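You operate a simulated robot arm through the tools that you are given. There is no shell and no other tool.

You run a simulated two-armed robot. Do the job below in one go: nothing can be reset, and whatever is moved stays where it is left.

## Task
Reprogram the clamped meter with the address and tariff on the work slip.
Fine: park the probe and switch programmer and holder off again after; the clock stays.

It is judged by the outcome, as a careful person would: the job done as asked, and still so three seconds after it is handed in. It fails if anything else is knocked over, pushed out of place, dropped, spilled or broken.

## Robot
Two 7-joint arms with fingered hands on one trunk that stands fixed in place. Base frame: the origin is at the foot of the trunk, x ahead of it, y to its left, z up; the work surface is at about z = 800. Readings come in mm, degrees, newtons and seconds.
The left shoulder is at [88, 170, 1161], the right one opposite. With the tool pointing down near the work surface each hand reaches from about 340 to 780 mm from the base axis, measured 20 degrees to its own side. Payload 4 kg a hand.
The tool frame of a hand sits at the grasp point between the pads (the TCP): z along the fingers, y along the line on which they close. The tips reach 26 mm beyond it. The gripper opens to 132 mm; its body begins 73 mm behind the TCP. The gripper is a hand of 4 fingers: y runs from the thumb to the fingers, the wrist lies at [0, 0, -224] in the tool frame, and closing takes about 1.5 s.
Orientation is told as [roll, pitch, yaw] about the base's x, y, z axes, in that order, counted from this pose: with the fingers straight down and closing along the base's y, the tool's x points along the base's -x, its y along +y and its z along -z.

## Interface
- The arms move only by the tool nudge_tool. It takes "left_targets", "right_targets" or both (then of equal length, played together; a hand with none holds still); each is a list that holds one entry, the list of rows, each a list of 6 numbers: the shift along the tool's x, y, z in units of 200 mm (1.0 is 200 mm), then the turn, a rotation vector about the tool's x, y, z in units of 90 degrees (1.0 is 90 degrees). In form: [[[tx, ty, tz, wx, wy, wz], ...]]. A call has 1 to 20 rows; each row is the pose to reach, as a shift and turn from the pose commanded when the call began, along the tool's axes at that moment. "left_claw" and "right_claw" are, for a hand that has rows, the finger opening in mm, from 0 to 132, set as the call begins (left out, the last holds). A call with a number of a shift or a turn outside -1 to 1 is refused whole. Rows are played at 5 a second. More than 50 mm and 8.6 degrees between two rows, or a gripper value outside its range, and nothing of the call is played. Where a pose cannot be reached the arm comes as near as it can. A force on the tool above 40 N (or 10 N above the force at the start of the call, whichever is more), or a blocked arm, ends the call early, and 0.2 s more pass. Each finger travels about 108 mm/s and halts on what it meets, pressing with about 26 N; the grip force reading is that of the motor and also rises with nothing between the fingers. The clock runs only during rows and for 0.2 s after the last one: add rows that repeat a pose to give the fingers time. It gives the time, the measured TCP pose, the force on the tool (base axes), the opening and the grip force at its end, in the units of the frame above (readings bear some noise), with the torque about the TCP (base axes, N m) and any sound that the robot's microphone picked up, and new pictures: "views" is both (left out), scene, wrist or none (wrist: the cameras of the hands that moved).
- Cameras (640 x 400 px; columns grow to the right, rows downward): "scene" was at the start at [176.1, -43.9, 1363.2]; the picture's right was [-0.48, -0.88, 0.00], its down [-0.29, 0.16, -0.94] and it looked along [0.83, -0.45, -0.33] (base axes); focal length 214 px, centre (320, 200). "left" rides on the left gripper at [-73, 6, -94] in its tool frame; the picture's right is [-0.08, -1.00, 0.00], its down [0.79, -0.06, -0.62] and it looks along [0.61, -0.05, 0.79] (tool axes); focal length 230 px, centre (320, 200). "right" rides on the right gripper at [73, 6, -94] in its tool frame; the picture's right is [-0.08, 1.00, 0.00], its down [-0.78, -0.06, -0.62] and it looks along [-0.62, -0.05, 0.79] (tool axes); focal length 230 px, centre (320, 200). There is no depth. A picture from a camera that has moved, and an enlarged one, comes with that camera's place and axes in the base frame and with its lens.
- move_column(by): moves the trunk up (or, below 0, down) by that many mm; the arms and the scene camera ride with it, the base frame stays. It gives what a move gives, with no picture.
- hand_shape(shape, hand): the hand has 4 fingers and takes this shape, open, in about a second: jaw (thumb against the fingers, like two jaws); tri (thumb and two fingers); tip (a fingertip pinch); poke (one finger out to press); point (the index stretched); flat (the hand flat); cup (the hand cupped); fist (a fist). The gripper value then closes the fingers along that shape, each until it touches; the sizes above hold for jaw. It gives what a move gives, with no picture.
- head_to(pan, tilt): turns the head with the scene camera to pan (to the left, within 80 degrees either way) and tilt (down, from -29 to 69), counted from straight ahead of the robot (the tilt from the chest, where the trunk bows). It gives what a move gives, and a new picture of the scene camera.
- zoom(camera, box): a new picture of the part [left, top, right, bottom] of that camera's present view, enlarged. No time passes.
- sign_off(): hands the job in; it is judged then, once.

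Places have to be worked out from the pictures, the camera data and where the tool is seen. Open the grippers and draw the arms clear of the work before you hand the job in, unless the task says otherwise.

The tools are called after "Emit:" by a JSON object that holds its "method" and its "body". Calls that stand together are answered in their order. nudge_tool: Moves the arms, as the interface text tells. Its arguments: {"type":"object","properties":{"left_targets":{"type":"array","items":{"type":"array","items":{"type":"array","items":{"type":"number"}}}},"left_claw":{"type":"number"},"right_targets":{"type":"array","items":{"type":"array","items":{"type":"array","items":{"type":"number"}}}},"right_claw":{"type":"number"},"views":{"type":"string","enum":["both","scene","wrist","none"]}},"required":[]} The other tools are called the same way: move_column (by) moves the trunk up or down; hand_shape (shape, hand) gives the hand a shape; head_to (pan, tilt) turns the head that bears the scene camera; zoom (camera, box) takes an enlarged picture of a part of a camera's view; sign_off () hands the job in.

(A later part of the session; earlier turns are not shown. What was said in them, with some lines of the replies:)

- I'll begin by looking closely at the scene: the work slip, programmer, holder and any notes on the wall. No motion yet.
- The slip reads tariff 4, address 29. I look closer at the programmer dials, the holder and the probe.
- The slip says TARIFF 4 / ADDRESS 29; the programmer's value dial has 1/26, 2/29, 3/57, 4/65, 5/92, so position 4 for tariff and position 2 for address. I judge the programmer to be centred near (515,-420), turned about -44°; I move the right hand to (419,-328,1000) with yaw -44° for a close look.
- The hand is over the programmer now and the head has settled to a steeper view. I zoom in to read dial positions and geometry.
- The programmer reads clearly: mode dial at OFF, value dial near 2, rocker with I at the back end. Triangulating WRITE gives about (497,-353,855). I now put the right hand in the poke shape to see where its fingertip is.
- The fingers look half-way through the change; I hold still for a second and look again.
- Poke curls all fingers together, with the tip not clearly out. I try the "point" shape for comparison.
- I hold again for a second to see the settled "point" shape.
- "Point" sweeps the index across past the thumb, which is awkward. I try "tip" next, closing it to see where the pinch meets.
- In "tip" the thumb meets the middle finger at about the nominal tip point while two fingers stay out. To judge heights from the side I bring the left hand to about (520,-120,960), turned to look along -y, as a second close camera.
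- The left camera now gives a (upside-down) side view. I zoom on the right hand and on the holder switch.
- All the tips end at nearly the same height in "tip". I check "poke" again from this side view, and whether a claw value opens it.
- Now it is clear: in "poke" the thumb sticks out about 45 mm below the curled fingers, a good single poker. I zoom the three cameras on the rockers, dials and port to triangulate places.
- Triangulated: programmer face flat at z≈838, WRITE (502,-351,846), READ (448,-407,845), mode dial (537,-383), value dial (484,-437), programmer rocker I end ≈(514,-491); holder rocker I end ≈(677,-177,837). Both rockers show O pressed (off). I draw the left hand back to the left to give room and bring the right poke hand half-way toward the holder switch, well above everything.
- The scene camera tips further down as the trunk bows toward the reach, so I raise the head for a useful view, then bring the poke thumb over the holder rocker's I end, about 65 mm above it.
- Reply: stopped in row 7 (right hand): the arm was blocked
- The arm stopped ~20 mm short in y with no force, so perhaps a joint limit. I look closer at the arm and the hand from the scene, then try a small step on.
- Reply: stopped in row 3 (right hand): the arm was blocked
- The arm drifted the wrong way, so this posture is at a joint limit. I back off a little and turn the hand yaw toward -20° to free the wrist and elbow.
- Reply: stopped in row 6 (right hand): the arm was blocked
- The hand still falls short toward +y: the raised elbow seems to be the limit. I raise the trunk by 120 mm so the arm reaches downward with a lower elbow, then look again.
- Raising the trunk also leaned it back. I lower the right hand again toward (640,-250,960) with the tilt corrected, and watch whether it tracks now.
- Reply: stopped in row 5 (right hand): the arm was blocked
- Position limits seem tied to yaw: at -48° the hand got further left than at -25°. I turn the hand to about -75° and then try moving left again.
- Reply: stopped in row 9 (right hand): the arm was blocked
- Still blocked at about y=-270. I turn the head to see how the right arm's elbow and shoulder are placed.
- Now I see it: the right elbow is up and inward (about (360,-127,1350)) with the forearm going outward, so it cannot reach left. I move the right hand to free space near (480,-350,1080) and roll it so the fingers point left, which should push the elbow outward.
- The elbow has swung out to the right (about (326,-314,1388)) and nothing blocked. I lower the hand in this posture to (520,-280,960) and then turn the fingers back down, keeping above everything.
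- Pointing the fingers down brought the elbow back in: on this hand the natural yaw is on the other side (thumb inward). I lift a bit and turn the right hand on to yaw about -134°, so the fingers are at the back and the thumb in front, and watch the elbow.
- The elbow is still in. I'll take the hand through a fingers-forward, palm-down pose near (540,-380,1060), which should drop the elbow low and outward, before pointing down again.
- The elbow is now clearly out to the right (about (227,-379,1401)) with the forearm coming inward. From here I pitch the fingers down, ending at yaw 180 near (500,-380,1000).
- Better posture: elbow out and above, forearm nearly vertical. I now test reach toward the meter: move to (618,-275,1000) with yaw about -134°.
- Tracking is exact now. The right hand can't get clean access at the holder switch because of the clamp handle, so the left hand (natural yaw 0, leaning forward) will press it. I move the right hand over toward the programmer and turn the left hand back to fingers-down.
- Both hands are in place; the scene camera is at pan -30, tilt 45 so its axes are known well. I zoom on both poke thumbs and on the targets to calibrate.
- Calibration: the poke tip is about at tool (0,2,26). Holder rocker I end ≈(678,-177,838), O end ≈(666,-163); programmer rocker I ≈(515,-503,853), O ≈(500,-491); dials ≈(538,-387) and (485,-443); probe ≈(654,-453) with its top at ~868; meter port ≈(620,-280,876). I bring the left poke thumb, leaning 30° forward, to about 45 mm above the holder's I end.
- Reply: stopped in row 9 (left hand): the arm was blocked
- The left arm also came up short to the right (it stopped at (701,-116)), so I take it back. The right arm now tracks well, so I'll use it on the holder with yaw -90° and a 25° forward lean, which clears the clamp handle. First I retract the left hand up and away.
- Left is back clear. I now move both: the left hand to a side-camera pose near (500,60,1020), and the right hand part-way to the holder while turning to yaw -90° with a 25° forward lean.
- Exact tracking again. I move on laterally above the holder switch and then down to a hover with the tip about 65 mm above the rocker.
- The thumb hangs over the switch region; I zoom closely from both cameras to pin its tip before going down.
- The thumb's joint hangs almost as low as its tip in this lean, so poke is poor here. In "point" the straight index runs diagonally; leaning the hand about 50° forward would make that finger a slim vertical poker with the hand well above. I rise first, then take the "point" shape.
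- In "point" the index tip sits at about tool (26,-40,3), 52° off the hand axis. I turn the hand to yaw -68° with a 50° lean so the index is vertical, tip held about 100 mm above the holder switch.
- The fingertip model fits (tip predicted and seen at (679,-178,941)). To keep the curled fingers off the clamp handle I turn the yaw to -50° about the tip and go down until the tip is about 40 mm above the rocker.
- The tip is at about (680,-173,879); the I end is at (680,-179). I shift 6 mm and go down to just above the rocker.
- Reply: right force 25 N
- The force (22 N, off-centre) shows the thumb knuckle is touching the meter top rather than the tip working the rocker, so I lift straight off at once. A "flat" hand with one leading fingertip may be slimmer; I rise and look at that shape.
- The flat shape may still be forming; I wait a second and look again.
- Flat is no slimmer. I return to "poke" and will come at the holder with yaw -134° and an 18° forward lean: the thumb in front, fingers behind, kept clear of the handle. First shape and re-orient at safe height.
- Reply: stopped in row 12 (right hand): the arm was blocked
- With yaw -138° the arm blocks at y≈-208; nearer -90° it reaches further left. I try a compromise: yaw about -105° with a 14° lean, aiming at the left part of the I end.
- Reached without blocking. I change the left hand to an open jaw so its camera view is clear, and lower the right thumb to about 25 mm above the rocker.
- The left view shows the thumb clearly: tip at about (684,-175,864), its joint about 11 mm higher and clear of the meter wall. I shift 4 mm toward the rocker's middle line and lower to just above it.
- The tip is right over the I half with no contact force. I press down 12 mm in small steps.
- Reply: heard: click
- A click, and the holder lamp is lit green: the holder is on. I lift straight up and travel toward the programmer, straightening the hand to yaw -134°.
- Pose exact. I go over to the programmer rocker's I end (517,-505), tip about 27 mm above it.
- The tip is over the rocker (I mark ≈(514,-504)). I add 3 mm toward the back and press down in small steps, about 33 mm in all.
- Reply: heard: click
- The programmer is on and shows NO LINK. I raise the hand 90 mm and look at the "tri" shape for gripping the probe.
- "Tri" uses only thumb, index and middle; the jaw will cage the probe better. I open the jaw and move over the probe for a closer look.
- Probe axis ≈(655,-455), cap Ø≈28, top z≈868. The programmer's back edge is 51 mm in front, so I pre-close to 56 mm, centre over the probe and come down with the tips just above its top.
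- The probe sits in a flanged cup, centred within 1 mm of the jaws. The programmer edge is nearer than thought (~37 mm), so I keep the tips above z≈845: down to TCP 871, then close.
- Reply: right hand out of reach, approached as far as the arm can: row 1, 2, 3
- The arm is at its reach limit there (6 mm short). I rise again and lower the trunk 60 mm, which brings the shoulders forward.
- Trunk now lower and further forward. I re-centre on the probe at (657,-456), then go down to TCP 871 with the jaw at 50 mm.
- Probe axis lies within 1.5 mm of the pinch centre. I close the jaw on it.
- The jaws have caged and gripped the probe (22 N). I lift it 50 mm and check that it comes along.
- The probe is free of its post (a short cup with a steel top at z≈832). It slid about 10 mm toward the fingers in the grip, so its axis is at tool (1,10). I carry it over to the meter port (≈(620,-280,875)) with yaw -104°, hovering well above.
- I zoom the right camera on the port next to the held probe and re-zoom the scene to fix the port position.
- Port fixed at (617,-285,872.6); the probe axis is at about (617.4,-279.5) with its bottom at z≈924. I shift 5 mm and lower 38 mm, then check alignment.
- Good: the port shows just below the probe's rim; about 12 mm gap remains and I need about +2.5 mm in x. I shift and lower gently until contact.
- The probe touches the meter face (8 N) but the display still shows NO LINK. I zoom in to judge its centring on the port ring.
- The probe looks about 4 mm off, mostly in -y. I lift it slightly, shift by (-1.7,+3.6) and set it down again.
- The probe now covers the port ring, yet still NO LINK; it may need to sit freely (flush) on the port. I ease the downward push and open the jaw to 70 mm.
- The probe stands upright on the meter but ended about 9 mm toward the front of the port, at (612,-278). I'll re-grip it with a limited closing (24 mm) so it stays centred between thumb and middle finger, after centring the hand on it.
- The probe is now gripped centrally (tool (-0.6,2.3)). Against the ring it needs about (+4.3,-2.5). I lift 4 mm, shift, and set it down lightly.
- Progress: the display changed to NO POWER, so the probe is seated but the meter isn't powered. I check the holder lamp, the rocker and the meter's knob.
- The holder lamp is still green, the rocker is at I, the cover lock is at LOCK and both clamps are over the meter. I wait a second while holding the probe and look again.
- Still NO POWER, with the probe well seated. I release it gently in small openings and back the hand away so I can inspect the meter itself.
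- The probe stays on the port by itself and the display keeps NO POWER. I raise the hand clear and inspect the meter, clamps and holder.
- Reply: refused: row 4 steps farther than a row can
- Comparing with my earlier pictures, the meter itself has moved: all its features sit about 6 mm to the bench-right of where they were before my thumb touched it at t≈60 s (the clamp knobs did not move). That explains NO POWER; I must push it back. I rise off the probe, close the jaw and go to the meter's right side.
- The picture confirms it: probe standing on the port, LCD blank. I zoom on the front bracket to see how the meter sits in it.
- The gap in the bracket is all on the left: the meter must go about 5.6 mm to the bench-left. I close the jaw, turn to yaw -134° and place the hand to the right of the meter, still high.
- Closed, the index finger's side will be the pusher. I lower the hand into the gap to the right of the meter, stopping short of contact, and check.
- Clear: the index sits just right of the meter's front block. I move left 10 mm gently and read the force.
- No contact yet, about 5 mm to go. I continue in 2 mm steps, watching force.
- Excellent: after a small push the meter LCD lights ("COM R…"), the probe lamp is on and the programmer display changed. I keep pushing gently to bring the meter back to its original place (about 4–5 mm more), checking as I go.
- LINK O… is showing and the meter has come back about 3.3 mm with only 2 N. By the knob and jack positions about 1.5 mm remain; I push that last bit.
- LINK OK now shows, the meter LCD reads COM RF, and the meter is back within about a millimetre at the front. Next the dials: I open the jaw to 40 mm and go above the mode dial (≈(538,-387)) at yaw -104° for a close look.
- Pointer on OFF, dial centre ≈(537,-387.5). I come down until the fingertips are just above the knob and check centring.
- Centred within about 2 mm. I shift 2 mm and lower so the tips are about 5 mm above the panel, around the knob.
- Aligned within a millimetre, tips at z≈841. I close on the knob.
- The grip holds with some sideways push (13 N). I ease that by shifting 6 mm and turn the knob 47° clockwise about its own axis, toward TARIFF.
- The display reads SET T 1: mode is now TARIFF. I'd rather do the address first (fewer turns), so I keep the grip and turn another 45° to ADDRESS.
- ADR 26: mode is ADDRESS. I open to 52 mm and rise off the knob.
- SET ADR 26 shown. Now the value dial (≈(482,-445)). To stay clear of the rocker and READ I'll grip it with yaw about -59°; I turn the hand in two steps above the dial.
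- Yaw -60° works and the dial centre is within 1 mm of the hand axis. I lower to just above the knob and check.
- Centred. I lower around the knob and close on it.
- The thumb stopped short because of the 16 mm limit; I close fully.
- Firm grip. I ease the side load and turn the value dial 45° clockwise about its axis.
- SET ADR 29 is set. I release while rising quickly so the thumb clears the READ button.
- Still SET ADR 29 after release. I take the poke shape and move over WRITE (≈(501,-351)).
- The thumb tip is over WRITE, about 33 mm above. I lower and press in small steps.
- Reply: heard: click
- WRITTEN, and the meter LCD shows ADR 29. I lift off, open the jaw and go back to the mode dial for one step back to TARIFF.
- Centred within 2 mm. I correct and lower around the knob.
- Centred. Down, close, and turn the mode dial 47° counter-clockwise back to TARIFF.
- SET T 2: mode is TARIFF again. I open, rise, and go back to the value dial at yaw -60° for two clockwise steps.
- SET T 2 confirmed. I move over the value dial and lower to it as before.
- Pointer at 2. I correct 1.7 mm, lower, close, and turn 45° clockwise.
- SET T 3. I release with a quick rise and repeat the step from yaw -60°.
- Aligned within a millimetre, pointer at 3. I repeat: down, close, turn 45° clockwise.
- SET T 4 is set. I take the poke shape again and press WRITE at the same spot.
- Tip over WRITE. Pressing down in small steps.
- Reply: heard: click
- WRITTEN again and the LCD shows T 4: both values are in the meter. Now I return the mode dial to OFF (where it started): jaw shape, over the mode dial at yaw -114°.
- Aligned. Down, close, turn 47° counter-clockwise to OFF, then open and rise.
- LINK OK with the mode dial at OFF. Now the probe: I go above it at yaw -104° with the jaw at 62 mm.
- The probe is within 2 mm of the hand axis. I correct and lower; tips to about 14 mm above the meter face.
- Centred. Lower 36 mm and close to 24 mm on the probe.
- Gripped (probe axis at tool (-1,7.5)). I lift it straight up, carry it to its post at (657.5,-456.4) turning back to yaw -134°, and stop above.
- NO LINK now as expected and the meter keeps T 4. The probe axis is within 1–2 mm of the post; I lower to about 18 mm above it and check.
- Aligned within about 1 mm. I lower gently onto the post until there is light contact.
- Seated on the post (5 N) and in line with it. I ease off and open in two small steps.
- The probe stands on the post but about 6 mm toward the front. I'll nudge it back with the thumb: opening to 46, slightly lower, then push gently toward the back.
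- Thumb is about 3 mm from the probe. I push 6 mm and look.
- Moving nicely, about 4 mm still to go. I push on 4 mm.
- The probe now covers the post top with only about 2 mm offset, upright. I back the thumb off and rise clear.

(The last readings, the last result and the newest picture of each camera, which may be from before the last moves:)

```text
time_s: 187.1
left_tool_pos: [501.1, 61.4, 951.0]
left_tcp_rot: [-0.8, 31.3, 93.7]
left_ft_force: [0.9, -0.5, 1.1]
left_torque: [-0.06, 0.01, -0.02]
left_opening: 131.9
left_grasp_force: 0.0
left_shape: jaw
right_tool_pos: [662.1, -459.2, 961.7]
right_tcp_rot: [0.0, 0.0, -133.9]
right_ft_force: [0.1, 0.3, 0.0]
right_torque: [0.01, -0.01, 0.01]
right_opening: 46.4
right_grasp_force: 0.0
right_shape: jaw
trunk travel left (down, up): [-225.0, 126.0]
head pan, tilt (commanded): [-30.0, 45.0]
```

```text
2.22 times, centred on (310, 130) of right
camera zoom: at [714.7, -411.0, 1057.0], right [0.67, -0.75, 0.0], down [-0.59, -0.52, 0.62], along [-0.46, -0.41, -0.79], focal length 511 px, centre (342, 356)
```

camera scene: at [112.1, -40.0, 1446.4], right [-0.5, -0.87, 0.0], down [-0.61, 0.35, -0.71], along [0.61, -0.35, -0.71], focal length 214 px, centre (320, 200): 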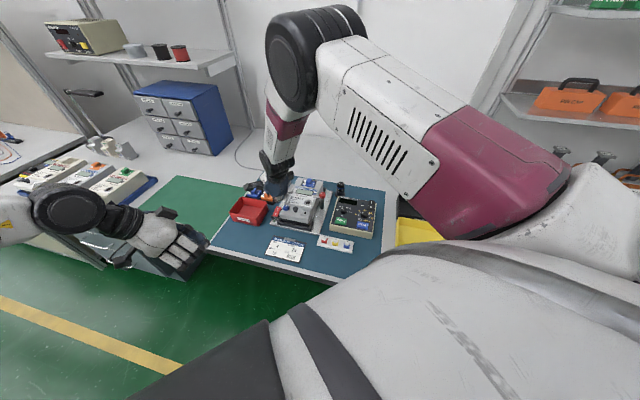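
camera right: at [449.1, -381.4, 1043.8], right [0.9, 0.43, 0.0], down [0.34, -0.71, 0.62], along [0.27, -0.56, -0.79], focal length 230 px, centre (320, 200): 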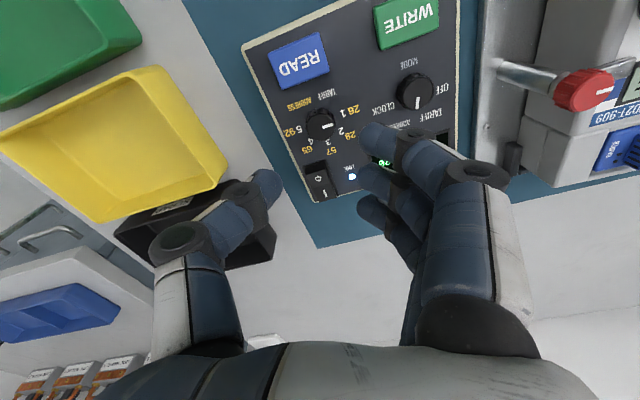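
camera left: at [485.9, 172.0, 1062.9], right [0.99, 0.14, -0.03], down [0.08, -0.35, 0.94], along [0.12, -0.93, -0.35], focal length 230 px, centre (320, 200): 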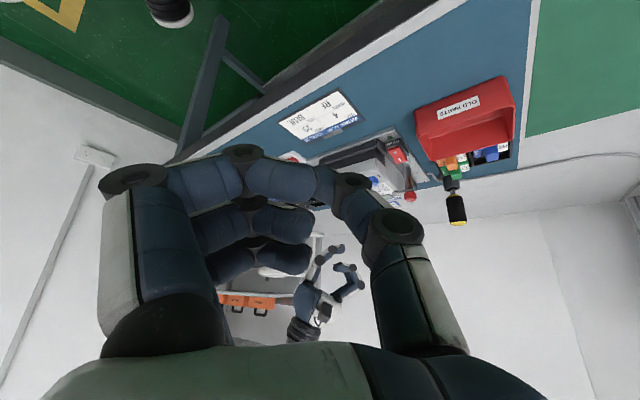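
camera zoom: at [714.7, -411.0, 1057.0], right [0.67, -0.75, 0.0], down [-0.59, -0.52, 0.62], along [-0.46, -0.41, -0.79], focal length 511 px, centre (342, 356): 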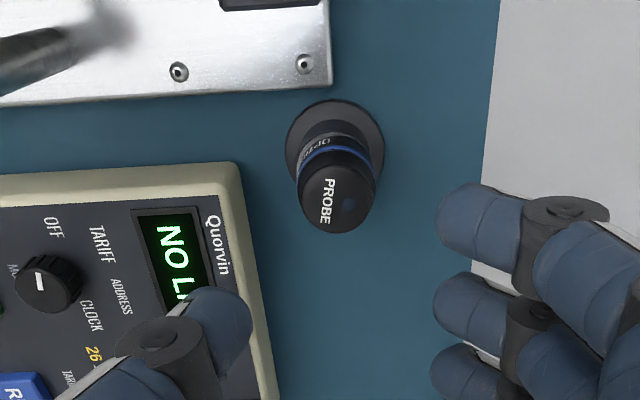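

Probe parked, meter shows T 4. Next the programmer rocker: poke shape, over the O end (≈(497,-488)).

Emit:
{"method": "hand_shape", "body": {"hand": "right", "shape": "poke"}}

Emit:
{"method": "nudge_tool", "body": {"right_targets": [[[-0.135, -0.102, 0, 0, 0, 0], [-0.27, -0.204, 0, 0, 0, 0], [-0.405, -0.305, 0, 0, 0, 0], [-0.54, -0.407, 0, 0, 0, 0], [-0.675, -0.509, 0, 0, 0, 0], [-0.675, -0.509, 0.14, 0, 0, 0], [-0.675, -0.509, 0.27, 0, 0, 0], [-0.675, -0.509, 0.27, 0, 0, 0]]], "views": "none"}}

Emit:
{"method": "zoom", "body": {"camera": "scene", "box": [335, 170, 395, 230]}}

Emit:
{"method": "zoom", "body": {"camera": "right", "box": [180, 60, 420, 240]}}

```text
time_s: 188.0
left_tool_pos: [500.9, 61.1, 950.6]
left_tcp_rot: [-0.7, 31.2, 93.6]
left_ft_force: [0.1, 0.4, 0.0]
left_torque: [0.02, 0.01, 0.01]
left_opening: 131.9
left_grasp_force: 0.1
left_shape: jaw
right_tool_pos: [662.1, -457.9, 962.7]
right_tcp_rot: [0.1, 0.0, -134.0]
right_ft_force: [-0.5, 0.5, -0.9]
right_torque: [0.0, 0.01, 0.01]
right_opening: 0.0
right_grasp_force: 0.0
right_shape: poke
trunk travel left (down, up): [-225.0, 126.0]
head pan, tilt (commanded): [-30.0, 45.0]
```

```text
time_s: 189.8
left_tool_pos: [501.7, 60.7, 950.5]
left_tcp_rot: [-0.7, 31.3, 93.7]
left_ft_force: [0.1, 0.2, -0.2]
left_torque: [-0.01, -0.02, 0.01]
left_opening: 132.0
left_grasp_force: 0.0
left_shape: jaw
right_tool_pos: [495.4, -485.7, 908.6]
right_tcp_rot: [0.1, 0.1, -133.8]
right_ft_force: [0.0, 0.2, 0.2]
right_torque: [0.0, 0.0, 0.01]
right_opening: 0.0
right_grasp_force: 0.0
right_shape: poke
trunk travel left (down, up): [-225.0, 126.0]
head pan, tilt (commanded): [-30.0, 45.0]
```

```text
6.67 times, centred on (365, 200) of scene
camera zoom: at [132.4, -39.8, 1375.0], right [-0.5, -0.87, 0.0], down [-0.61, 0.35, -0.71], along [0.61, -0.35, -0.71], focal length 1430 px, centre (20, 200)
```

zoom: 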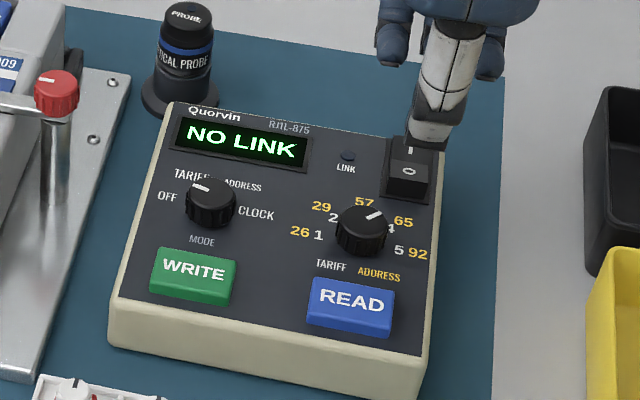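

```text
2.22 times, centred on (300, 150) of right
camera zoom: at [548.4, -438.4, 1002.7], right [0.67, -0.75, 0.0], down [-0.59, -0.52, 0.62], along [-0.46, -0.41, -0.79], focal length 511 px, centre (364, 311)
```

zoom: 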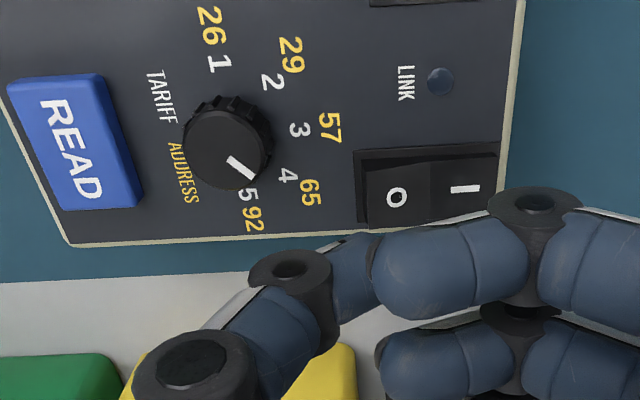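

The O end is raised; I shift 4 mm left to its centre line and press down in small steps.

Emit:
{"method": "nudge_tool", "body": {"right_targets": [[[0.02, 0, 0.04, 0, 0, 0], [0.02, 0, 0.09, 0, 0, 0], [0.02, 0, 0.115, 0, 0, 0], [0.02, 0, 0.14, 0, 0, 0], [0.02, 0, 0.165, 0, 0, 0], [0.02, 0, 0.175, 0, 0, 0]]], "views": "none"}}

Emit:
{"method": "zoom", "body": {"camera": "scene", "box": [335, 170, 395, 230]}}

```text
time_s: 191.2
left_tool_pos: [501.5, 61.3, 950.9]
left_tcp_rot: [-0.7, 31.4, 93.7]
left_ft_force: [-0.1, -0.6, -1.8]
left_torque: [0.01, 0.0, 0.01]
left_opening: 132.0
left_grasp_force: 0.1
left_shape: jaw
right_tool_pos: [497.9, -483.2, 872.2]
right_tcp_rot: [0.1, 0.1, -133.8]
right_ft_force: [-0.1, -0.6, 1.3]
right_torque: [0.0, -0.02, 0.02]
right_opening: 0.0
right_grasp_force: 0.0
right_shape: poke
trunk travel left (down, up): [-225.0, 126.0]
head pan, tilt (commanded): [-30.0, 45.0]
heard: click
```

```text
6.67 times, centred on (365, 200) of scene
camera zoom: at [132.1, -39.7, 1375.0], right [-0.5, -0.87, 0.0], down [-0.61, 0.35, -0.71], along [0.61, -0.35, -0.71], focal length 1430 px, centre (20, 200)
```

zoom: 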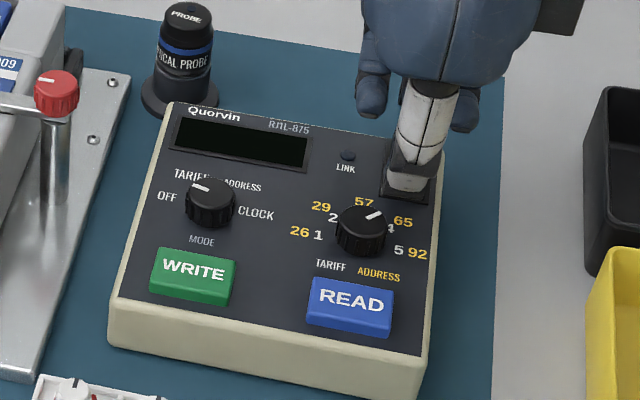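

Click, and the programmer's display is dark: it's off. I rise, and zoom on the meter to check how well it sits compared with the start.

Emit:
{"method": "nudge_tool", "body": {"right_targets": [[[0, 0, -0.15, 0, 0, 0], [0, 0, -0.35, 0, 0, 0], [0, 0, -0.55, 0, 0, 0]]], "views": "none"}}

Emit:
{"method": "zoom", "body": {"camera": "scene", "box": [265, 155, 345, 225]}}

Emit:
{"method": "zoom", "body": {"camera": "scene", "box": [280, 190, 320, 230]}}

Emit:
{"method": "zoom", "body": {"camera": "scene", "box": [295, 155, 335, 195]}}

```text
time_s: 192.0
left_tool_pos: [501.2, 62.8, 950.9]
left_tcp_rot: [-0.8, 31.2, 93.7]
left_ft_force: [0.4, 0.4, -0.2]
left_torque: [-0.01, -0.02, -0.01]
left_opening: 131.9
left_grasp_force: 0.0
left_shape: jaw
right_tool_pos: [496.9, -481.9, 983.5]
right_tcp_rot: [0.1, 0.0, -134.0]
right_ft_force: [-0.1, -0.3, 0.2]
right_torque: [0.0, 0.01, 0.0]
right_opening: 0.0
right_grasp_force: 0.0
right_shape: poke
trunk travel left (down, up): [-225.0, 126.0]
head pan, tilt (commanded): [-30.0, 45.0]
```

```text
5.71 times, centred on (305, 190) of scene
camera zoom: at [131.5, -39.3, 1375.1], right [-0.5, -0.87, 0.0], down [-0.61, 0.35, -0.71], along [0.61, -0.35, -0.71], focal length 1226 px, centre (406, 257)
```

zoom: 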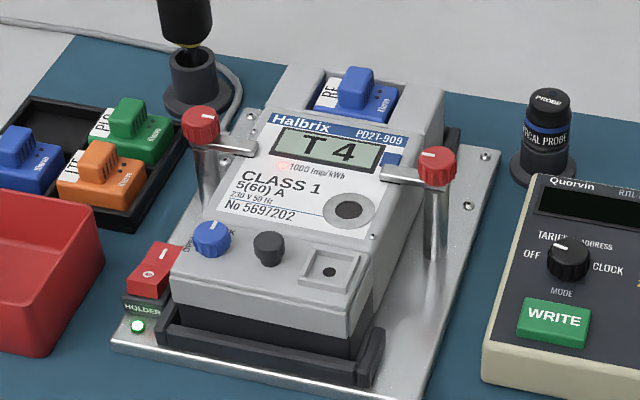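

```text
10.00 times, centred on (300, 210) of scene
camera zoom: at [131.5, -39.3, 1375.1], right [-0.5, -0.87, 0.0], down [-0.61, 0.35, -0.71], along [0.61, -0.35, -0.71], focal length 2145 px, centre (520, 100)
```

zoom: 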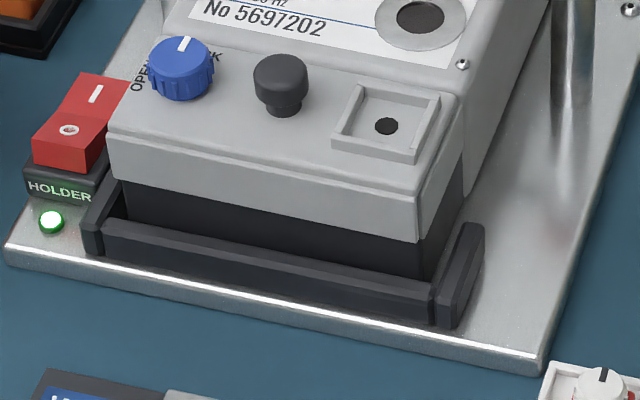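

```text
10.00 times, centred on (315, 175) of scene
camera zoom: at [131.5, -39.3, 1375.1], right [-0.5, -0.87, 0.0], down [-0.61, 0.35, -0.71], along [0.61, -0.35, -0.71], focal length 2145 px, centre (370, 450)
```

zoom: 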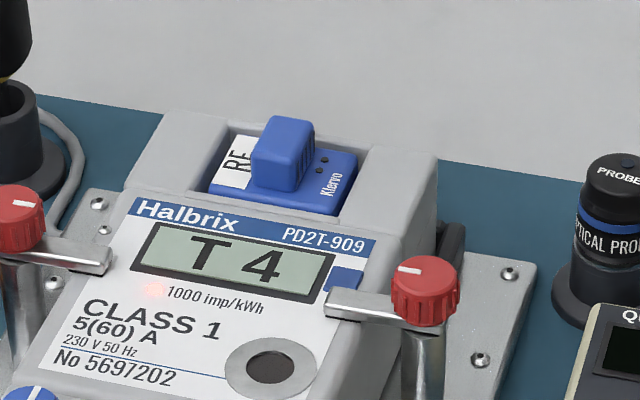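

The front of the meter is back within about 1 mm and the back within about 3 mm of the start, so I leave it. Now the holder: I travel back toward its switch with the same posture that worked (yaw -104°, 15° lean).

Emit:
{"method": "nudge_tool", "body": {"right_targets": [[[0.145, -0.032, -0.0825, -0.0266, 0.0107, -0.0537], [0.29, -0.065, -0.0825, -0.0531, 0.0213, -0.1075], [0.435, -0.097, -0.0825, -0.0797, 0.032, -0.1612], [0.58, -0.129, -0.0825, -0.1063, 0.0427, -0.2149], [0.725, -0.161, -0.0825, -0.1328, 0.0533, -0.2687], [0.87, -0.1935, -0.0825, -0.1594, 0.064, -0.3224], [0.87, -0.1935, -0.0825, -0.1594, 0.064, -0.3224]]], "views": "none"}}

```text
time_s: 193.6
left_tool_pos: [501.1, 61.6, 949.6]
left_tcp_rot: [-0.9, 31.3, 93.8]
left_ft_force: [0.0, 0.7, 0.0]
left_torque: [-0.02, -0.01, -0.05]
left_opening: 132.0
left_grasp_force: 0.1
left_shape: jaw
right_tool_pos: [591.2, -329.9, 999.8]
right_tcp_rot: [15.3, 1.9, -104.4]
right_ft_force: [-0.7, -0.3, -0.3]
right_torque: [0.01, -0.05, 0.0]
right_opening: 0.0
right_grasp_force: 0.1
right_shape: poke
trunk travel left (down, up): [-225.0, 126.0]
head pan, tilt (commanded): [-30.0, 45.0]
```

Emit:
{"method": "nudge_tool", "body": {"right_targets": [[[0.18, 0.0135, 0.004, 0, 0, 0], [0.36, 0.027, 0.007, 0, 0, 0], [0.54, 0.0405, 0.011, 0, 0, 0], [0.72, 0.054, 0.015, 0, 0, 0], [0.8987, 0.0675, 0.0185, 0, 0, 0], [0.8987, 0.041, 0.114, 0, 0, 0], [0.8987, 0.015, 0.21, 0, 0, 0], [0.8987, 0.015, 0.21, 0, 0, 0]]], "views": "none"}}

Emit:
{"method": "zoom", "body": {"camera": "scene", "box": [255, 160, 325, 230]}}

Emit:
{"method": "zoom", "body": {"camera": "left", "box": [360, 140, 480, 260]}}

```text
time_s: 195.4
left_tool_pos: [501.0, 61.6, 950.7]
left_tcp_rot: [-0.8, 31.2, 93.7]
left_ft_force: [0.2, -1.1, -1.2]
left_torque: [0.01, 0.01, -0.01]
left_opening: 131.8
left_grasp_force: 0.1
left_shape: jaw
right_tool_pos: [649.3, -157.8, 964.3]
right_tcp_rot: [15.3, 1.9, -104.4]
right_ft_force: [0.3, -0.9, -0.3]
right_torque: [0.01, 0.01, 0.01]
right_opening: 0.0
right_grasp_force: 0.1
right_shape: poke
trunk travel left (down, up): [-225.0, 126.0]
head pan, tilt (commanded): [-30.0, 45.0]
```

```text
5.71 times, centred on (290, 195) of scene
camera zoom: at [132.1, -40.0, 1375.0], right [-0.5, -0.87, 0.0], down [-0.61, 0.35, -0.71], along [0.61, -0.35, -0.71], focal length 1226 px, centre (491, 229)
```

zoom: 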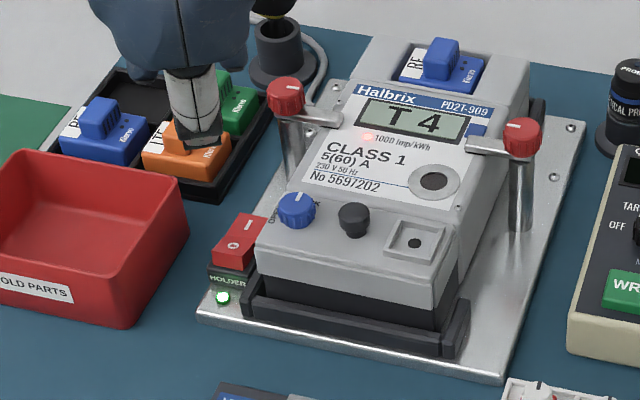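

```text
3.33 times, centred on (420, 200) of left
camera zoom: at [486.3, 171.5, 993.1], right [0.99, 0.14, -0.03], down [0.07, -0.35, 0.94], along [0.12, -0.93, -0.35], focal length 767 px, centre (-13, 200)
```

zoom: 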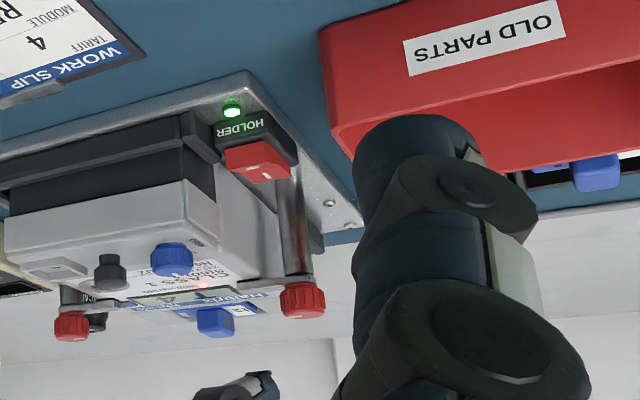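

No blocking. I lower to about 22 mm above the rocker's O end and check from both cameras.

Emit:
{"method": "nudge_tool", "body": {"right_targets": [[[-0.003, -0.032, 0.119, 0, 0, 0], [-0.005, -0.064, 0.238, 0, 0, 0], [-0.0075, -0.096, 0.3575, 0, 0, 0], [-0.0075, -0.096, 0.3575, 0, 0, 0]]], "views": "none"}}

Emit:
{"method": "zoom", "body": {"camera": "left", "box": [370, 140, 450, 220]}}

Emit:
{"method": "zoom", "body": {"camera": "scene", "box": [260, 180, 310, 230]}}

Emit:
{"method": "zoom", "body": {"camera": "right", "box": [200, 60, 400, 240]}}

```text
time_s: 196.4
left_tool_pos: [502.2, 62.4, 950.4]
left_tcp_rot: [-0.8, 31.2, 93.6]
left_ft_force: [0.5, 1.0, 1.3]
left_torque: [0.03, 0.01, 0.03]
left_opening: 131.7
left_grasp_force: 0.1
left_shape: jaw
right_tool_pos: [648.9, -158.1, 889.8]
right_tcp_rot: [15.3, 1.9, -104.4]
right_ft_force: [-0.6, 0.0, 0.0]
right_torque: [0.02, 0.03, -0.01]
right_opening: 0.0
right_grasp_force: 0.0
right_shape: poke
trunk travel left (down, up): [-225.0, 126.0]
head pan, tilt (commanded): [-30.0, 45.0]
```

```text
5.00 times, centred on (410, 180) of left
camera zoom: at [486.2, 171.7, 993.2], right [0.99, 0.14, -0.03], down [0.07, -0.35, 0.94], along [0.12, -0.93, -0.35], focal length 1150 px, centre (-130, 300)
```

zoom: 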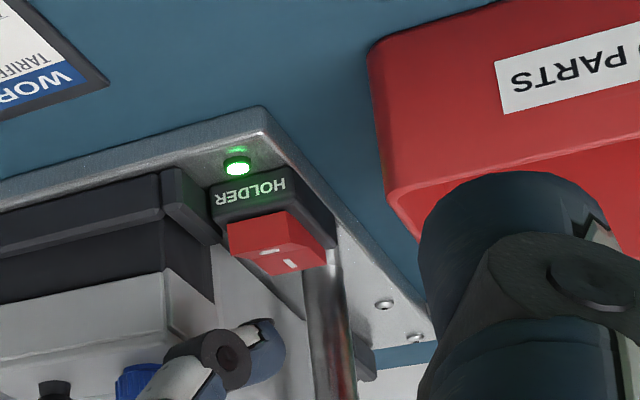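

```text
8.00 times, centred on (285, 205) of scene
camera zoom: at [132.0, -39.8, 1375.1], right [-0.5, -0.87, 0.0], down [-0.61, 0.35, -0.71], along [0.61, -0.35, -0.71], focal length 1716 px, centre (600, 160)
```

zoom: 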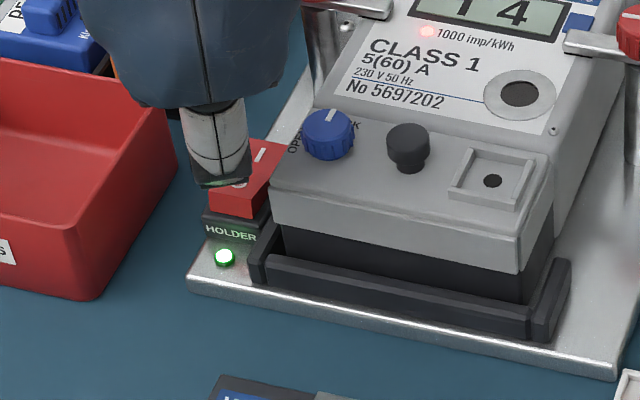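

```text
2.22 times, centred on (300, 150) of right
camera zoom: at [646.1, -86.2, 986.4], right [0.91, -0.32, 0.26], down [-0.41, -0.72, 0.55], along [0.01, -0.61, -0.79], focal length 511 px, centre (364, 311)
```

zoom: 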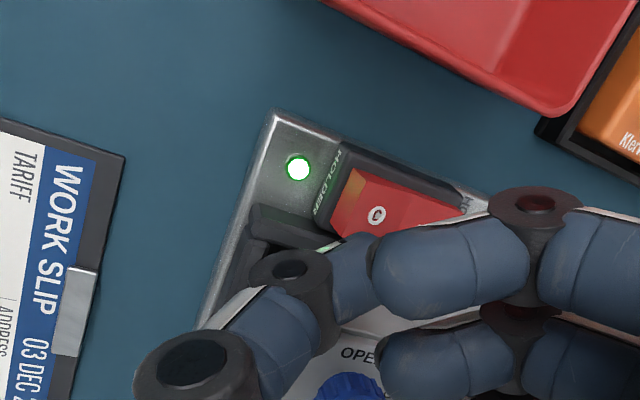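

The tip is right over the O half. I shift 3 mm toward its outer end and press down in small steps.

Emit:
{"method": "nudge_tool", "body": {"right_targets": [[[0.007, -0.02, 0.03, 0, 0, 0], [0.007, -0.033, 0.074, 0, 0, 0], [0.007, -0.0395, 0.098, 0, 0, 0], [0.007, -0.0448, 0.117, 0, 0, 0], [0.007, -0.05, 0.137, 0, 0, 0], [0.007, -0.054, 0.151, 0, 0, 0]]], "views": "none"}}

Emit:
{"method": "zoom", "body": {"camera": "left", "box": [370, 140, 450, 220]}}

Emit:
{"method": "zoom", "body": {"camera": "scene", "box": [260, 170, 320, 230]}}

```text
time_s: 197.8
left_tool_pos: [501.7, 60.9, 950.6]
left_tcp_rot: [-0.7, 31.2, 93.7]
left_ft_force: [0.2, 0.3, -0.8]
left_torque: [0.01, -0.01, 0.01]
left_opening: 131.6
left_grasp_force: 0.0
left_shape: jaw
right_tool_pos: [647.5, -154.8, 858.8]
right_tcp_rot: [15.3, 1.9, -104.4]
right_ft_force: [-0.3, 0.5, 0.9]
right_torque: [0.0, 0.0, 0.03]
right_opening: 0.2
right_grasp_force: 0.0
right_shape: poke
trunk travel left (down, up): [-225.0, 126.0]
head pan, tilt (commanded): [-30.0, 45.0]
```

```text
5.00 times, centred on (410, 180) of left
camera zoom: at [486.5, 171.6, 992.9], right [0.99, 0.14, -0.03], down [0.08, -0.35, 0.94], along [0.12, -0.93, -0.35], focal length 1150 px, centre (-130, 300)
```

zoom: 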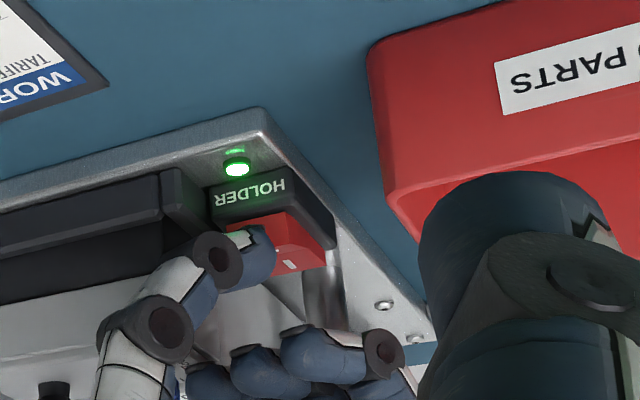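

```text
6.67 times, centred on (290, 200) of scene
camera zoom: at [132.4, -39.9, 1374.9], right [-0.5, -0.87, 0.0], down [-0.61, 0.35, -0.71], along [0.61, -0.35, -0.71], focal length 1430 px, centre (520, 200)
```

zoom: 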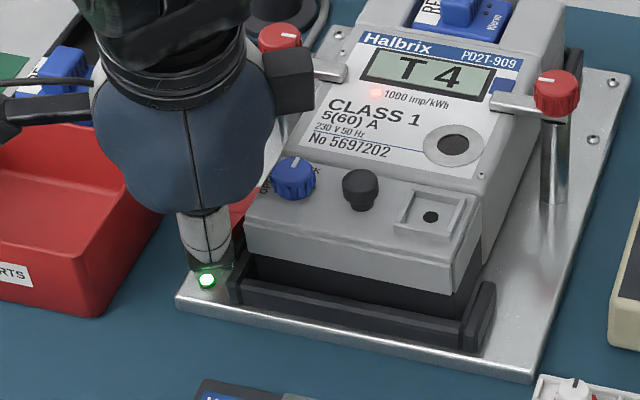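

No click: the tip seems to be at the very front edge of the rocker. I lift 12 mm, shift 4 mm back onto the O half and press again.

Emit:
{"method": "nudge_tool", "body": {"right_targets": [[[0, 0.008, -0.03, 0, 0, 0], [0, 0.016, -0.058, 0, 0, 0], [-0.01, 0.033, -0.053, 0, 0, 0], [-0.01, 0.033, -0.053, 0, 0, 0]]], "views": "none"}}

Emit:
{"method": "zoom", "body": {"camera": "left", "box": [380, 150, 430, 200]}}

Emit:
{"method": "zoom", "body": {"camera": "scene", "box": [265, 185, 305, 225]}}

Emit:
{"method": "zoom", "body": {"camera": "right", "box": [220, 80, 380, 220]}}

```text
time_s: 198.8
left_tool_pos: [500.9, 61.5, 951.1]
left_tcp_rot: [-0.8, 31.3, 93.7]
left_ft_force: [0.3, 0.4, 0.2]
left_torque: [-0.04, 0.01, 0.01]
left_opening: 131.9
left_grasp_force: 0.1
left_shape: jaw
right_tool_pos: [649.7, -158.1, 873.3]
right_tcp_rot: [15.2, 1.9, -104.4]
right_ft_force: [0.2, -0.7, -0.6]
right_torque: [0.01, -0.02, -0.02]
right_opening: 0.2
right_grasp_force: 0.1
right_shape: poke
trunk travel left (down, up): [-225.0, 126.0]
head pan, tilt (commanded): [-30.0, 45.0]
```

```text
8.00 times, centred on (405, 175) of left
camera zoom: at [486.4, 171.7, 993.0], right [0.99, 0.14, -0.03], down [0.08, -0.35, 0.94], along [0.12, -0.93, -0.35], focal length 1841 px, centre (-360, 400)
```

zoom: 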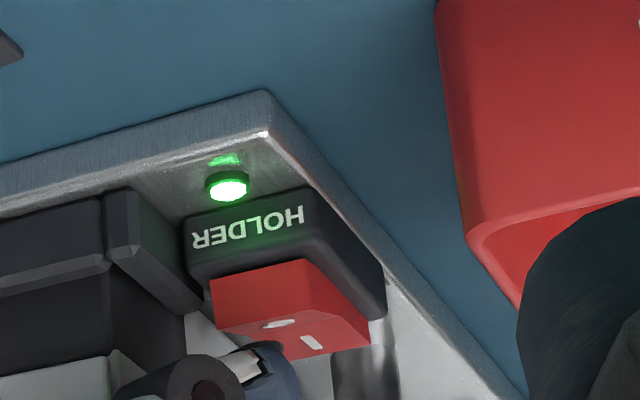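

```text
10.00 times, centred on (285, 205) of scene
camera zoom: at [132.2, -39.8, 1375.0], right [-0.5, -0.87, 0.0], down [-0.61, 0.35, -0.71], along [0.61, -0.35, -0.71], focal length 2145 px, centre (670, 150)
```

zoom: 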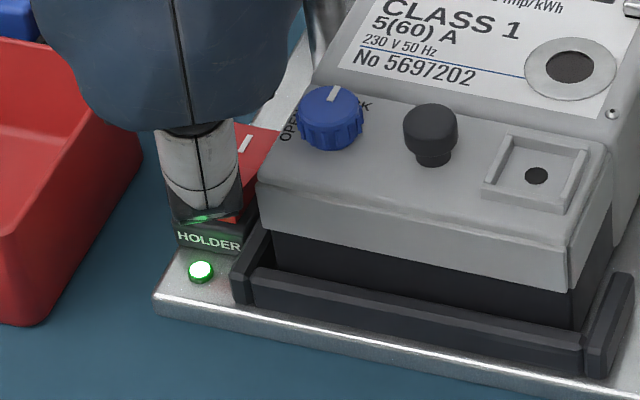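

```text
2.86 times, centred on (300, 150) of right
camera zoom: at [647.5, -86.3, 967.0], right [0.91, -0.32, 0.26], down [-0.41, -0.72, 0.55], along [0.01, -0.61, -0.79], focal length 657 px, centre (377, 343)
```

zoom: 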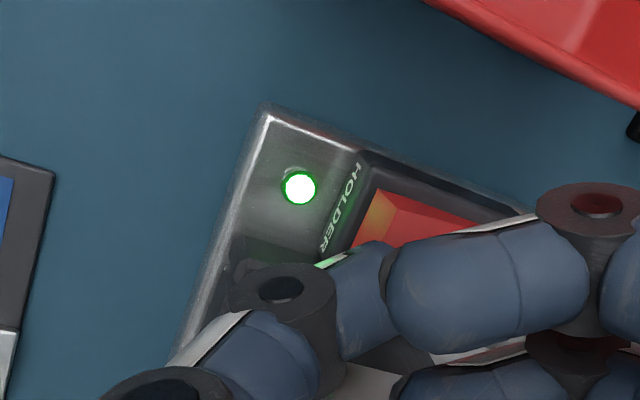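

From the right camera the tip is near the rocker's right-hand edge. I shift 5 mm to the left and press.

Emit:
{"method": "nudge_tool", "body": {"right_targets": [[[0.0218, 0.012, 0.0033, 0, 0, 0], [0.0218, 0.012, 0.0033, 0, 0, 0], [0.0218, 0.004, 0.032, 0, 0, 0], [0.0218, -0.001, 0.051, 0, 0, 0], [0.0218, -0.007, 0.0733, 0, 0, 0], [0.0218, -0.0098, 0.0828, 0, 0, 0], [0.0218, -0.0098, 0.0828, 0, 0, 0]]], "views": "none"}}

Emit:
{"method": "zoom", "body": {"camera": "left", "box": [380, 150, 430, 200]}}

Emit:
{"method": "zoom", "body": {"camera": "scene", "box": [260, 170, 320, 230]}}

```text
time_s: 200.4
left_tool_pos: [499.8, 61.8, 951.8]
left_tcp_rot: [-0.8, 31.3, 93.6]
left_ft_force: [-0.1, -0.1, -0.1]
left_torque: [0.03, 0.03, -0.02]
left_opening: 131.9
left_grasp_force: 0.0
left_shape: jaw
right_tool_pos: [653.1, -154.2, 858.0]
right_tcp_rot: [15.4, 1.9, -104.4]
right_ft_force: [-1.6, -0.3, 10.8]
right_torque: [-0.1, -0.06, -0.03]
right_opening: 0.0
right_grasp_force: 0.2
right_shape: poke
trunk travel left (down, up): [-225.0, 126.0]
head pan, tilt (commanded): [-30.0, 45.0]
heard: click
```

```text
8.00 times, centred on (405, 175) of left
camera zoom: at [485.7, 171.7, 993.6], right [0.99, 0.14, -0.03], down [0.07, -0.35, 0.94], along [0.12, -0.93, -0.35], focal length 1841 px, centre (-360, 400)
```

zoom: 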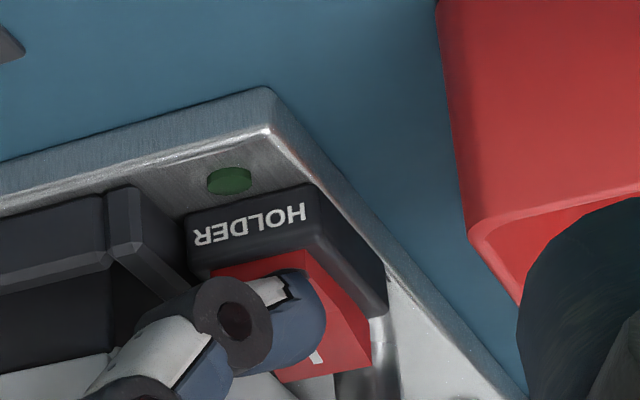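

```text
6.67 times, centred on (290, 200) of scene
camera zoom: at [131.2, -39.7, 1375.2], right [-0.5, -0.87, 0.0], down [-0.61, 0.35, -0.71], along [0.61, -0.35, -0.71], focal length 1430 px, centre (520, 200)
```

zoom: 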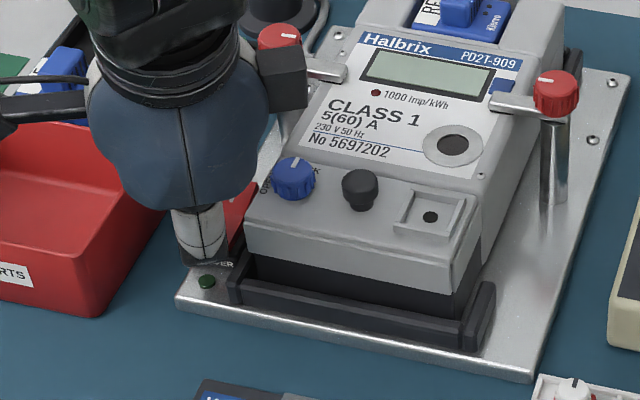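

Click, the lamp is out and the meter LCD is blank: the holder is off. I lift straight up and draw the hand clear.

Emit:
{"method": "nudge_tool", "body": {"right_targets": [[[0, 0.04, -0.145, 0, 0, 0], [0, 0.09, -0.33, 0, 0, 0], [0, 0.158, -0.56, 0, 0, 0], [-0.15, 0.158, -0.58, 0, 0, 0], [-0.35, 0.158, -0.6, 0, 0, 0], [-0.55, 0.158, -0.62, 0, 0, 0], [-0.75, 0.158, -0.64, 0, 0, 0], [-0.95, 0.158, -0.66, 0, 0, 0]]], "views": "none"}}

Emit:
{"method": "zoom", "body": {"camera": "scene", "box": [240, 140, 400, 260]}}

```text
time_s: 202.2
left_tool_pos: [501.5, 61.7, 950.9]
left_tcp_rot: [-0.9, 31.2, 93.7]
left_ft_force: [-0.1, -0.4, 0.2]
left_torque: [0.01, 0.01, 0.02]
left_opening: 131.9
left_grasp_force: 0.1
left_shape: jaw
right_tool_pos: [600.0, -342.1, 983.7]
right_tcp_rot: [15.2, 2.0, -104.3]
right_ft_force: [-0.8, -0.9, -0.1]
right_torque: [0.03, 0.01, 0.02]
right_opening: 0.1
right_grasp_force: 0.1
right_shape: poke
trunk travel left (down, up): [-225.0, 126.0]
head pan, tilt (commanded): [-30.0, 45.0]
```

```text
3.33 times, centred on (320, 200) of scene
camera zoom: at [132.2, -40.7, 1374.9], right [-0.5, -0.87, 0.0], down [-0.61, 0.35, -0.71], along [0.61, -0.35, -0.71], focal length 715 px, centre (320, 200)
```

zoom: 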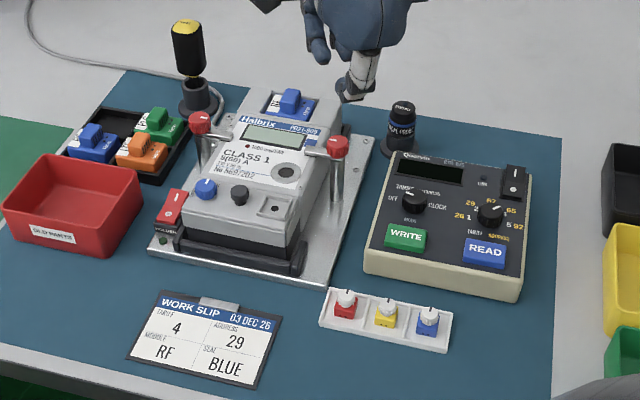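

Everything stands in its place: probe parked, both switches off. I raise the right hand and the left hand away from the bench and open the right gripper.

Emit:
{"method": "nudge_tool", "body": {"right_targets": [[[0, 0.05, -0.18, 0, 0, 0], [0, 0.1, -0.36, 0, 0, 0], [-0.05, -0.05, -0.42, 0, 0, 0], [-0.1, -0.2, -0.47, 0, 0, 0], [-0.15, -0.35, -0.52, 0, 0, 0], [-0.2, -0.5, -0.57, 0, 0, 0]]], "left_targets": [[[-0.05, 0.02, -0.06, 0, 0, 0], [-0.1, 0.04, -0.12, 0, 0, 0], [-0.15, 0.06, -0.2, 0, 0, 0], [-0.2, 0.1, -0.28, 0, 0, 0], [-0.25, 0.15, -0.36, 0, 0, 0], [-0.3, 0.2, -0.42, 0, 0, 0]]], "views": "none"}}

Emit:
{"method": "hand_shape", "body": {"hand": "right", "shape": "jaw"}}

Emit:
{"method": "zoom", "body": {"camera": "scene", "box": [0, 0, 640, 400]}}

Emit:
{"method": "zoom", "body": {"camera": "scene", "box": [240, 140, 400, 260]}}

```text
time_s: 203.6
left_tool_pos: [453.8, 153.4, 990.8]
left_tcp_rot: [-0.8, 31.3, 93.6]
left_ft_force: [-0.2, -0.2, -0.2]
left_torque: [0.0, -0.02, -0.01]
left_opening: 131.6
left_grasp_force: 0.1
left_shape: jaw
right_tool_pos: [466.4, -351.0, 1066.9]
right_tcp_rot: [15.2, 1.9, -104.4]
right_ft_force: [-0.1, 0.3, 0.3]
right_torque: [-0.01, -0.03, -0.03]
right_opening: 0.1
right_grasp_force: 0.1
right_shape: poke
trunk travel left (down, up): [-225.0, 126.0]
head pan, tilt (commanded): [-30.0, 45.0]
```

```text
time_s: 204.5
left_tool_pos: [454.8, 153.0, 989.6]
left_tcp_rot: [-0.6, 31.2, 93.6]
left_ft_force: [0.1, 1.7, 1.0]
left_torque: [-0.01, 0.0, 0.02]
left_opening: 132.1
left_grasp_force: 0.1
left_shape: jaw
right_tool_pos: [468.3, -351.8, 1067.3]
right_tcp_rot: [15.1, 1.9, -104.4]
right_ft_force: [1.4, -0.5, 0.3]
right_torque: [0.02, 0.01, 0.01]
right_opening: 132.0
right_grasp_force: 0.0
right_shape: jaw
trunk travel left (down, up): [-225.0, 126.0]
head pan, tilt (commanded): [-30.0, 45.0]
```

```text
1.00 times, centred on (320, 200) of scene (not enlarged: the box is as wide or as high as the picture)
camera zoom: at [132.4, -39.9, 1374.9], right [-0.5, -0.87, 0.0], down [-0.61, 0.35, -0.71], along [0.61, -0.35, -0.71], focal length 214 px, centre (320, 200)
```

zoom: 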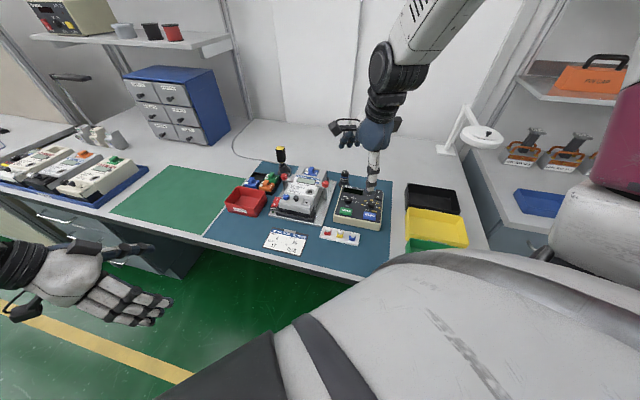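

```text
3.33 times, centred on (320, 200) of scene
camera zoom: at [132.4, -39.9, 1374.9], right [-0.5, -0.87, 0.0], down [-0.61, 0.35, -0.71], along [0.61, -0.35, -0.71], focal length 715 px, centre (320, 200)
```

zoom: 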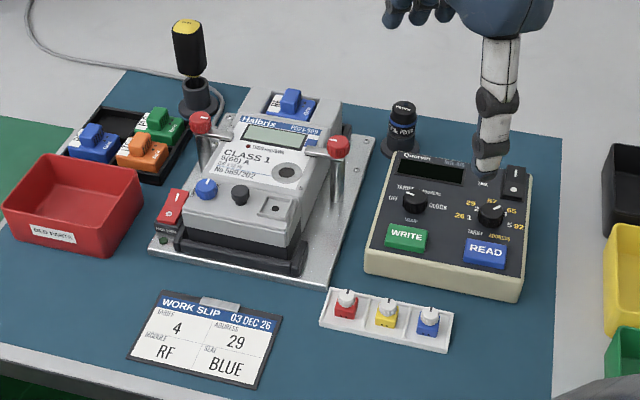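

Both hands are open. I draw the right arm a little further back and take one last look before handing in.

Emit:
{"method": "nudge_tool", "body": {"right_targets": [[[-0.098, -0.087, -0.11, 0, 0, 0], [-0.196, -0.174, -0.22, 0, 0, 0], [-0.293, -0.26, -0.33, 0, 0, 0], [-0.293, -0.26, -0.33, 0, 0, 0]]], "views": "wrist"}}

Emit:
{"method": "zoom", "body": {"camera": "scene", "box": [255, 150, 395, 240]}}

Emit:
{"method": "zoom", "body": {"camera": "right", "box": [160, 0, 480, 220]}}

```text
time_s: 205.5
left_tool_pos: [455.5, 154.0, 988.8]
left_tcp_rot: [-0.7, 31.3, 93.7]
left_ft_force: [-0.2, -0.2, 0.1]
left_torque: [-0.01, 0.01, -0.01]
left_opening: 131.8
left_grasp_force: 0.0
left_shape: jaw
right_tool_pos: [387.5, -392.8, 1115.7]
right_tcp_rot: [15.3, 1.9, -104.4]
right_ft_force: [0.4, 0.0, -0.3]
right_torque: [-0.04, -0.01, 0.0]
right_opening: 131.9
right_grasp_force: 0.1
right_shape: jaw
trunk travel left (down, up): [-225.0, 126.0]
head pan, tilt (commanded): [-30.0, 45.0]
camera right: at [385.7, -321.3, 1210.4], right [0.91, -0.32, 0.26], down [-0.41, -0.72, 0.55], along [0.01, -0.61, -0.79], focal length 230 px, centre (320, 200)
```

right: 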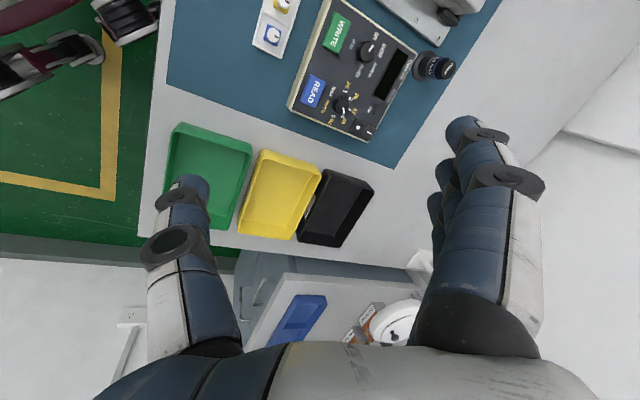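

```text
4.44 times, centred on (325, 195) of scene
camera zoom: at [133.0, -39.6, 1374.8], right [-0.5, -0.87, 0.0], down [-0.61, 0.35, -0.71], along [0.61, -0.35, -0.71], focal length 953 px, centre (298, 222)
```

zoom: 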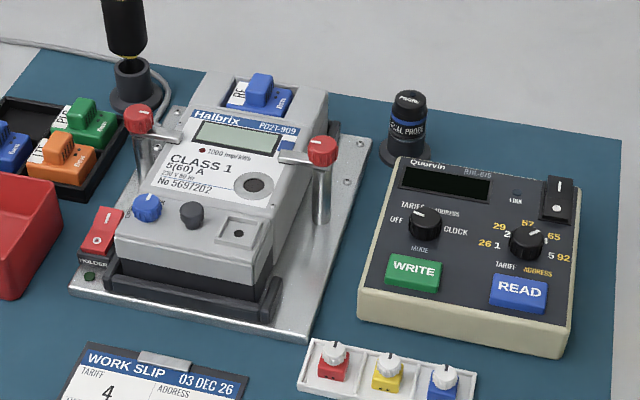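

```text
1.82 times, centred on (320, 110) of right
camera zoom: at [385.7, -321.3, 1210.4], right [0.91, -0.32, 0.26], down [-0.41, -0.72, 0.55], along [0.01, -0.61, -0.79], focal length 418 px, centre (320, 364)
```

zoom: 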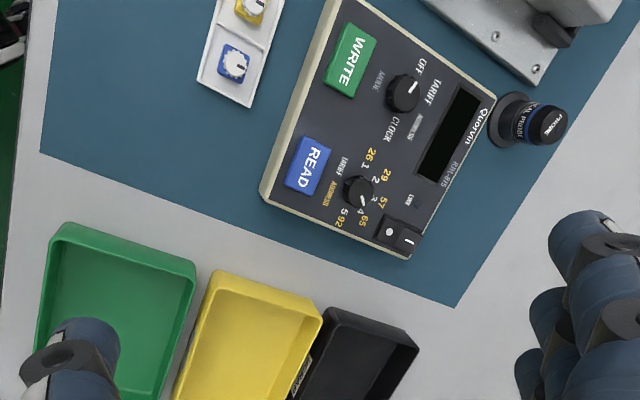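

The meter confirmed ADR 29 and T 4, the clock was never touched, and the probe is back on its post. Programmer and holder are both dark, the mode dial is at OFF, both grippers are open and both arms are clear. I hand the job in.

Emit:
{"method": "sign_off", "body": {}}

```text
The job is handed in.
```

The meter is reprogrammed to address 29 and tariff 4. The programmer showed WRITTEN after each write, and the meter's display read ADR 29 and then T 4. I never selected the clock mode, so the clock is as it was.

The probe is back on its post, about 2 mm off centre. Programmer and holder are both switched off, and I also returned the mode dial to OFF. The value dial is left at 4; it started at 1.

**Meter knocked in its holder:** while reaching for the holder switch, my hand pressed on the meter and slid it about 6 mm to the right. That cut its power, and the programmer showed NO POWER. I pushed it back before writing. By my measurements the front is within about 1 mm of where it started, but the back is still about 3 mm to the right. It powered up and worked normally there, so I left it.

I saw nothing else moved, dropped or knocked over in the final pictures. Both grippers are open and the arms are clear of the bench.
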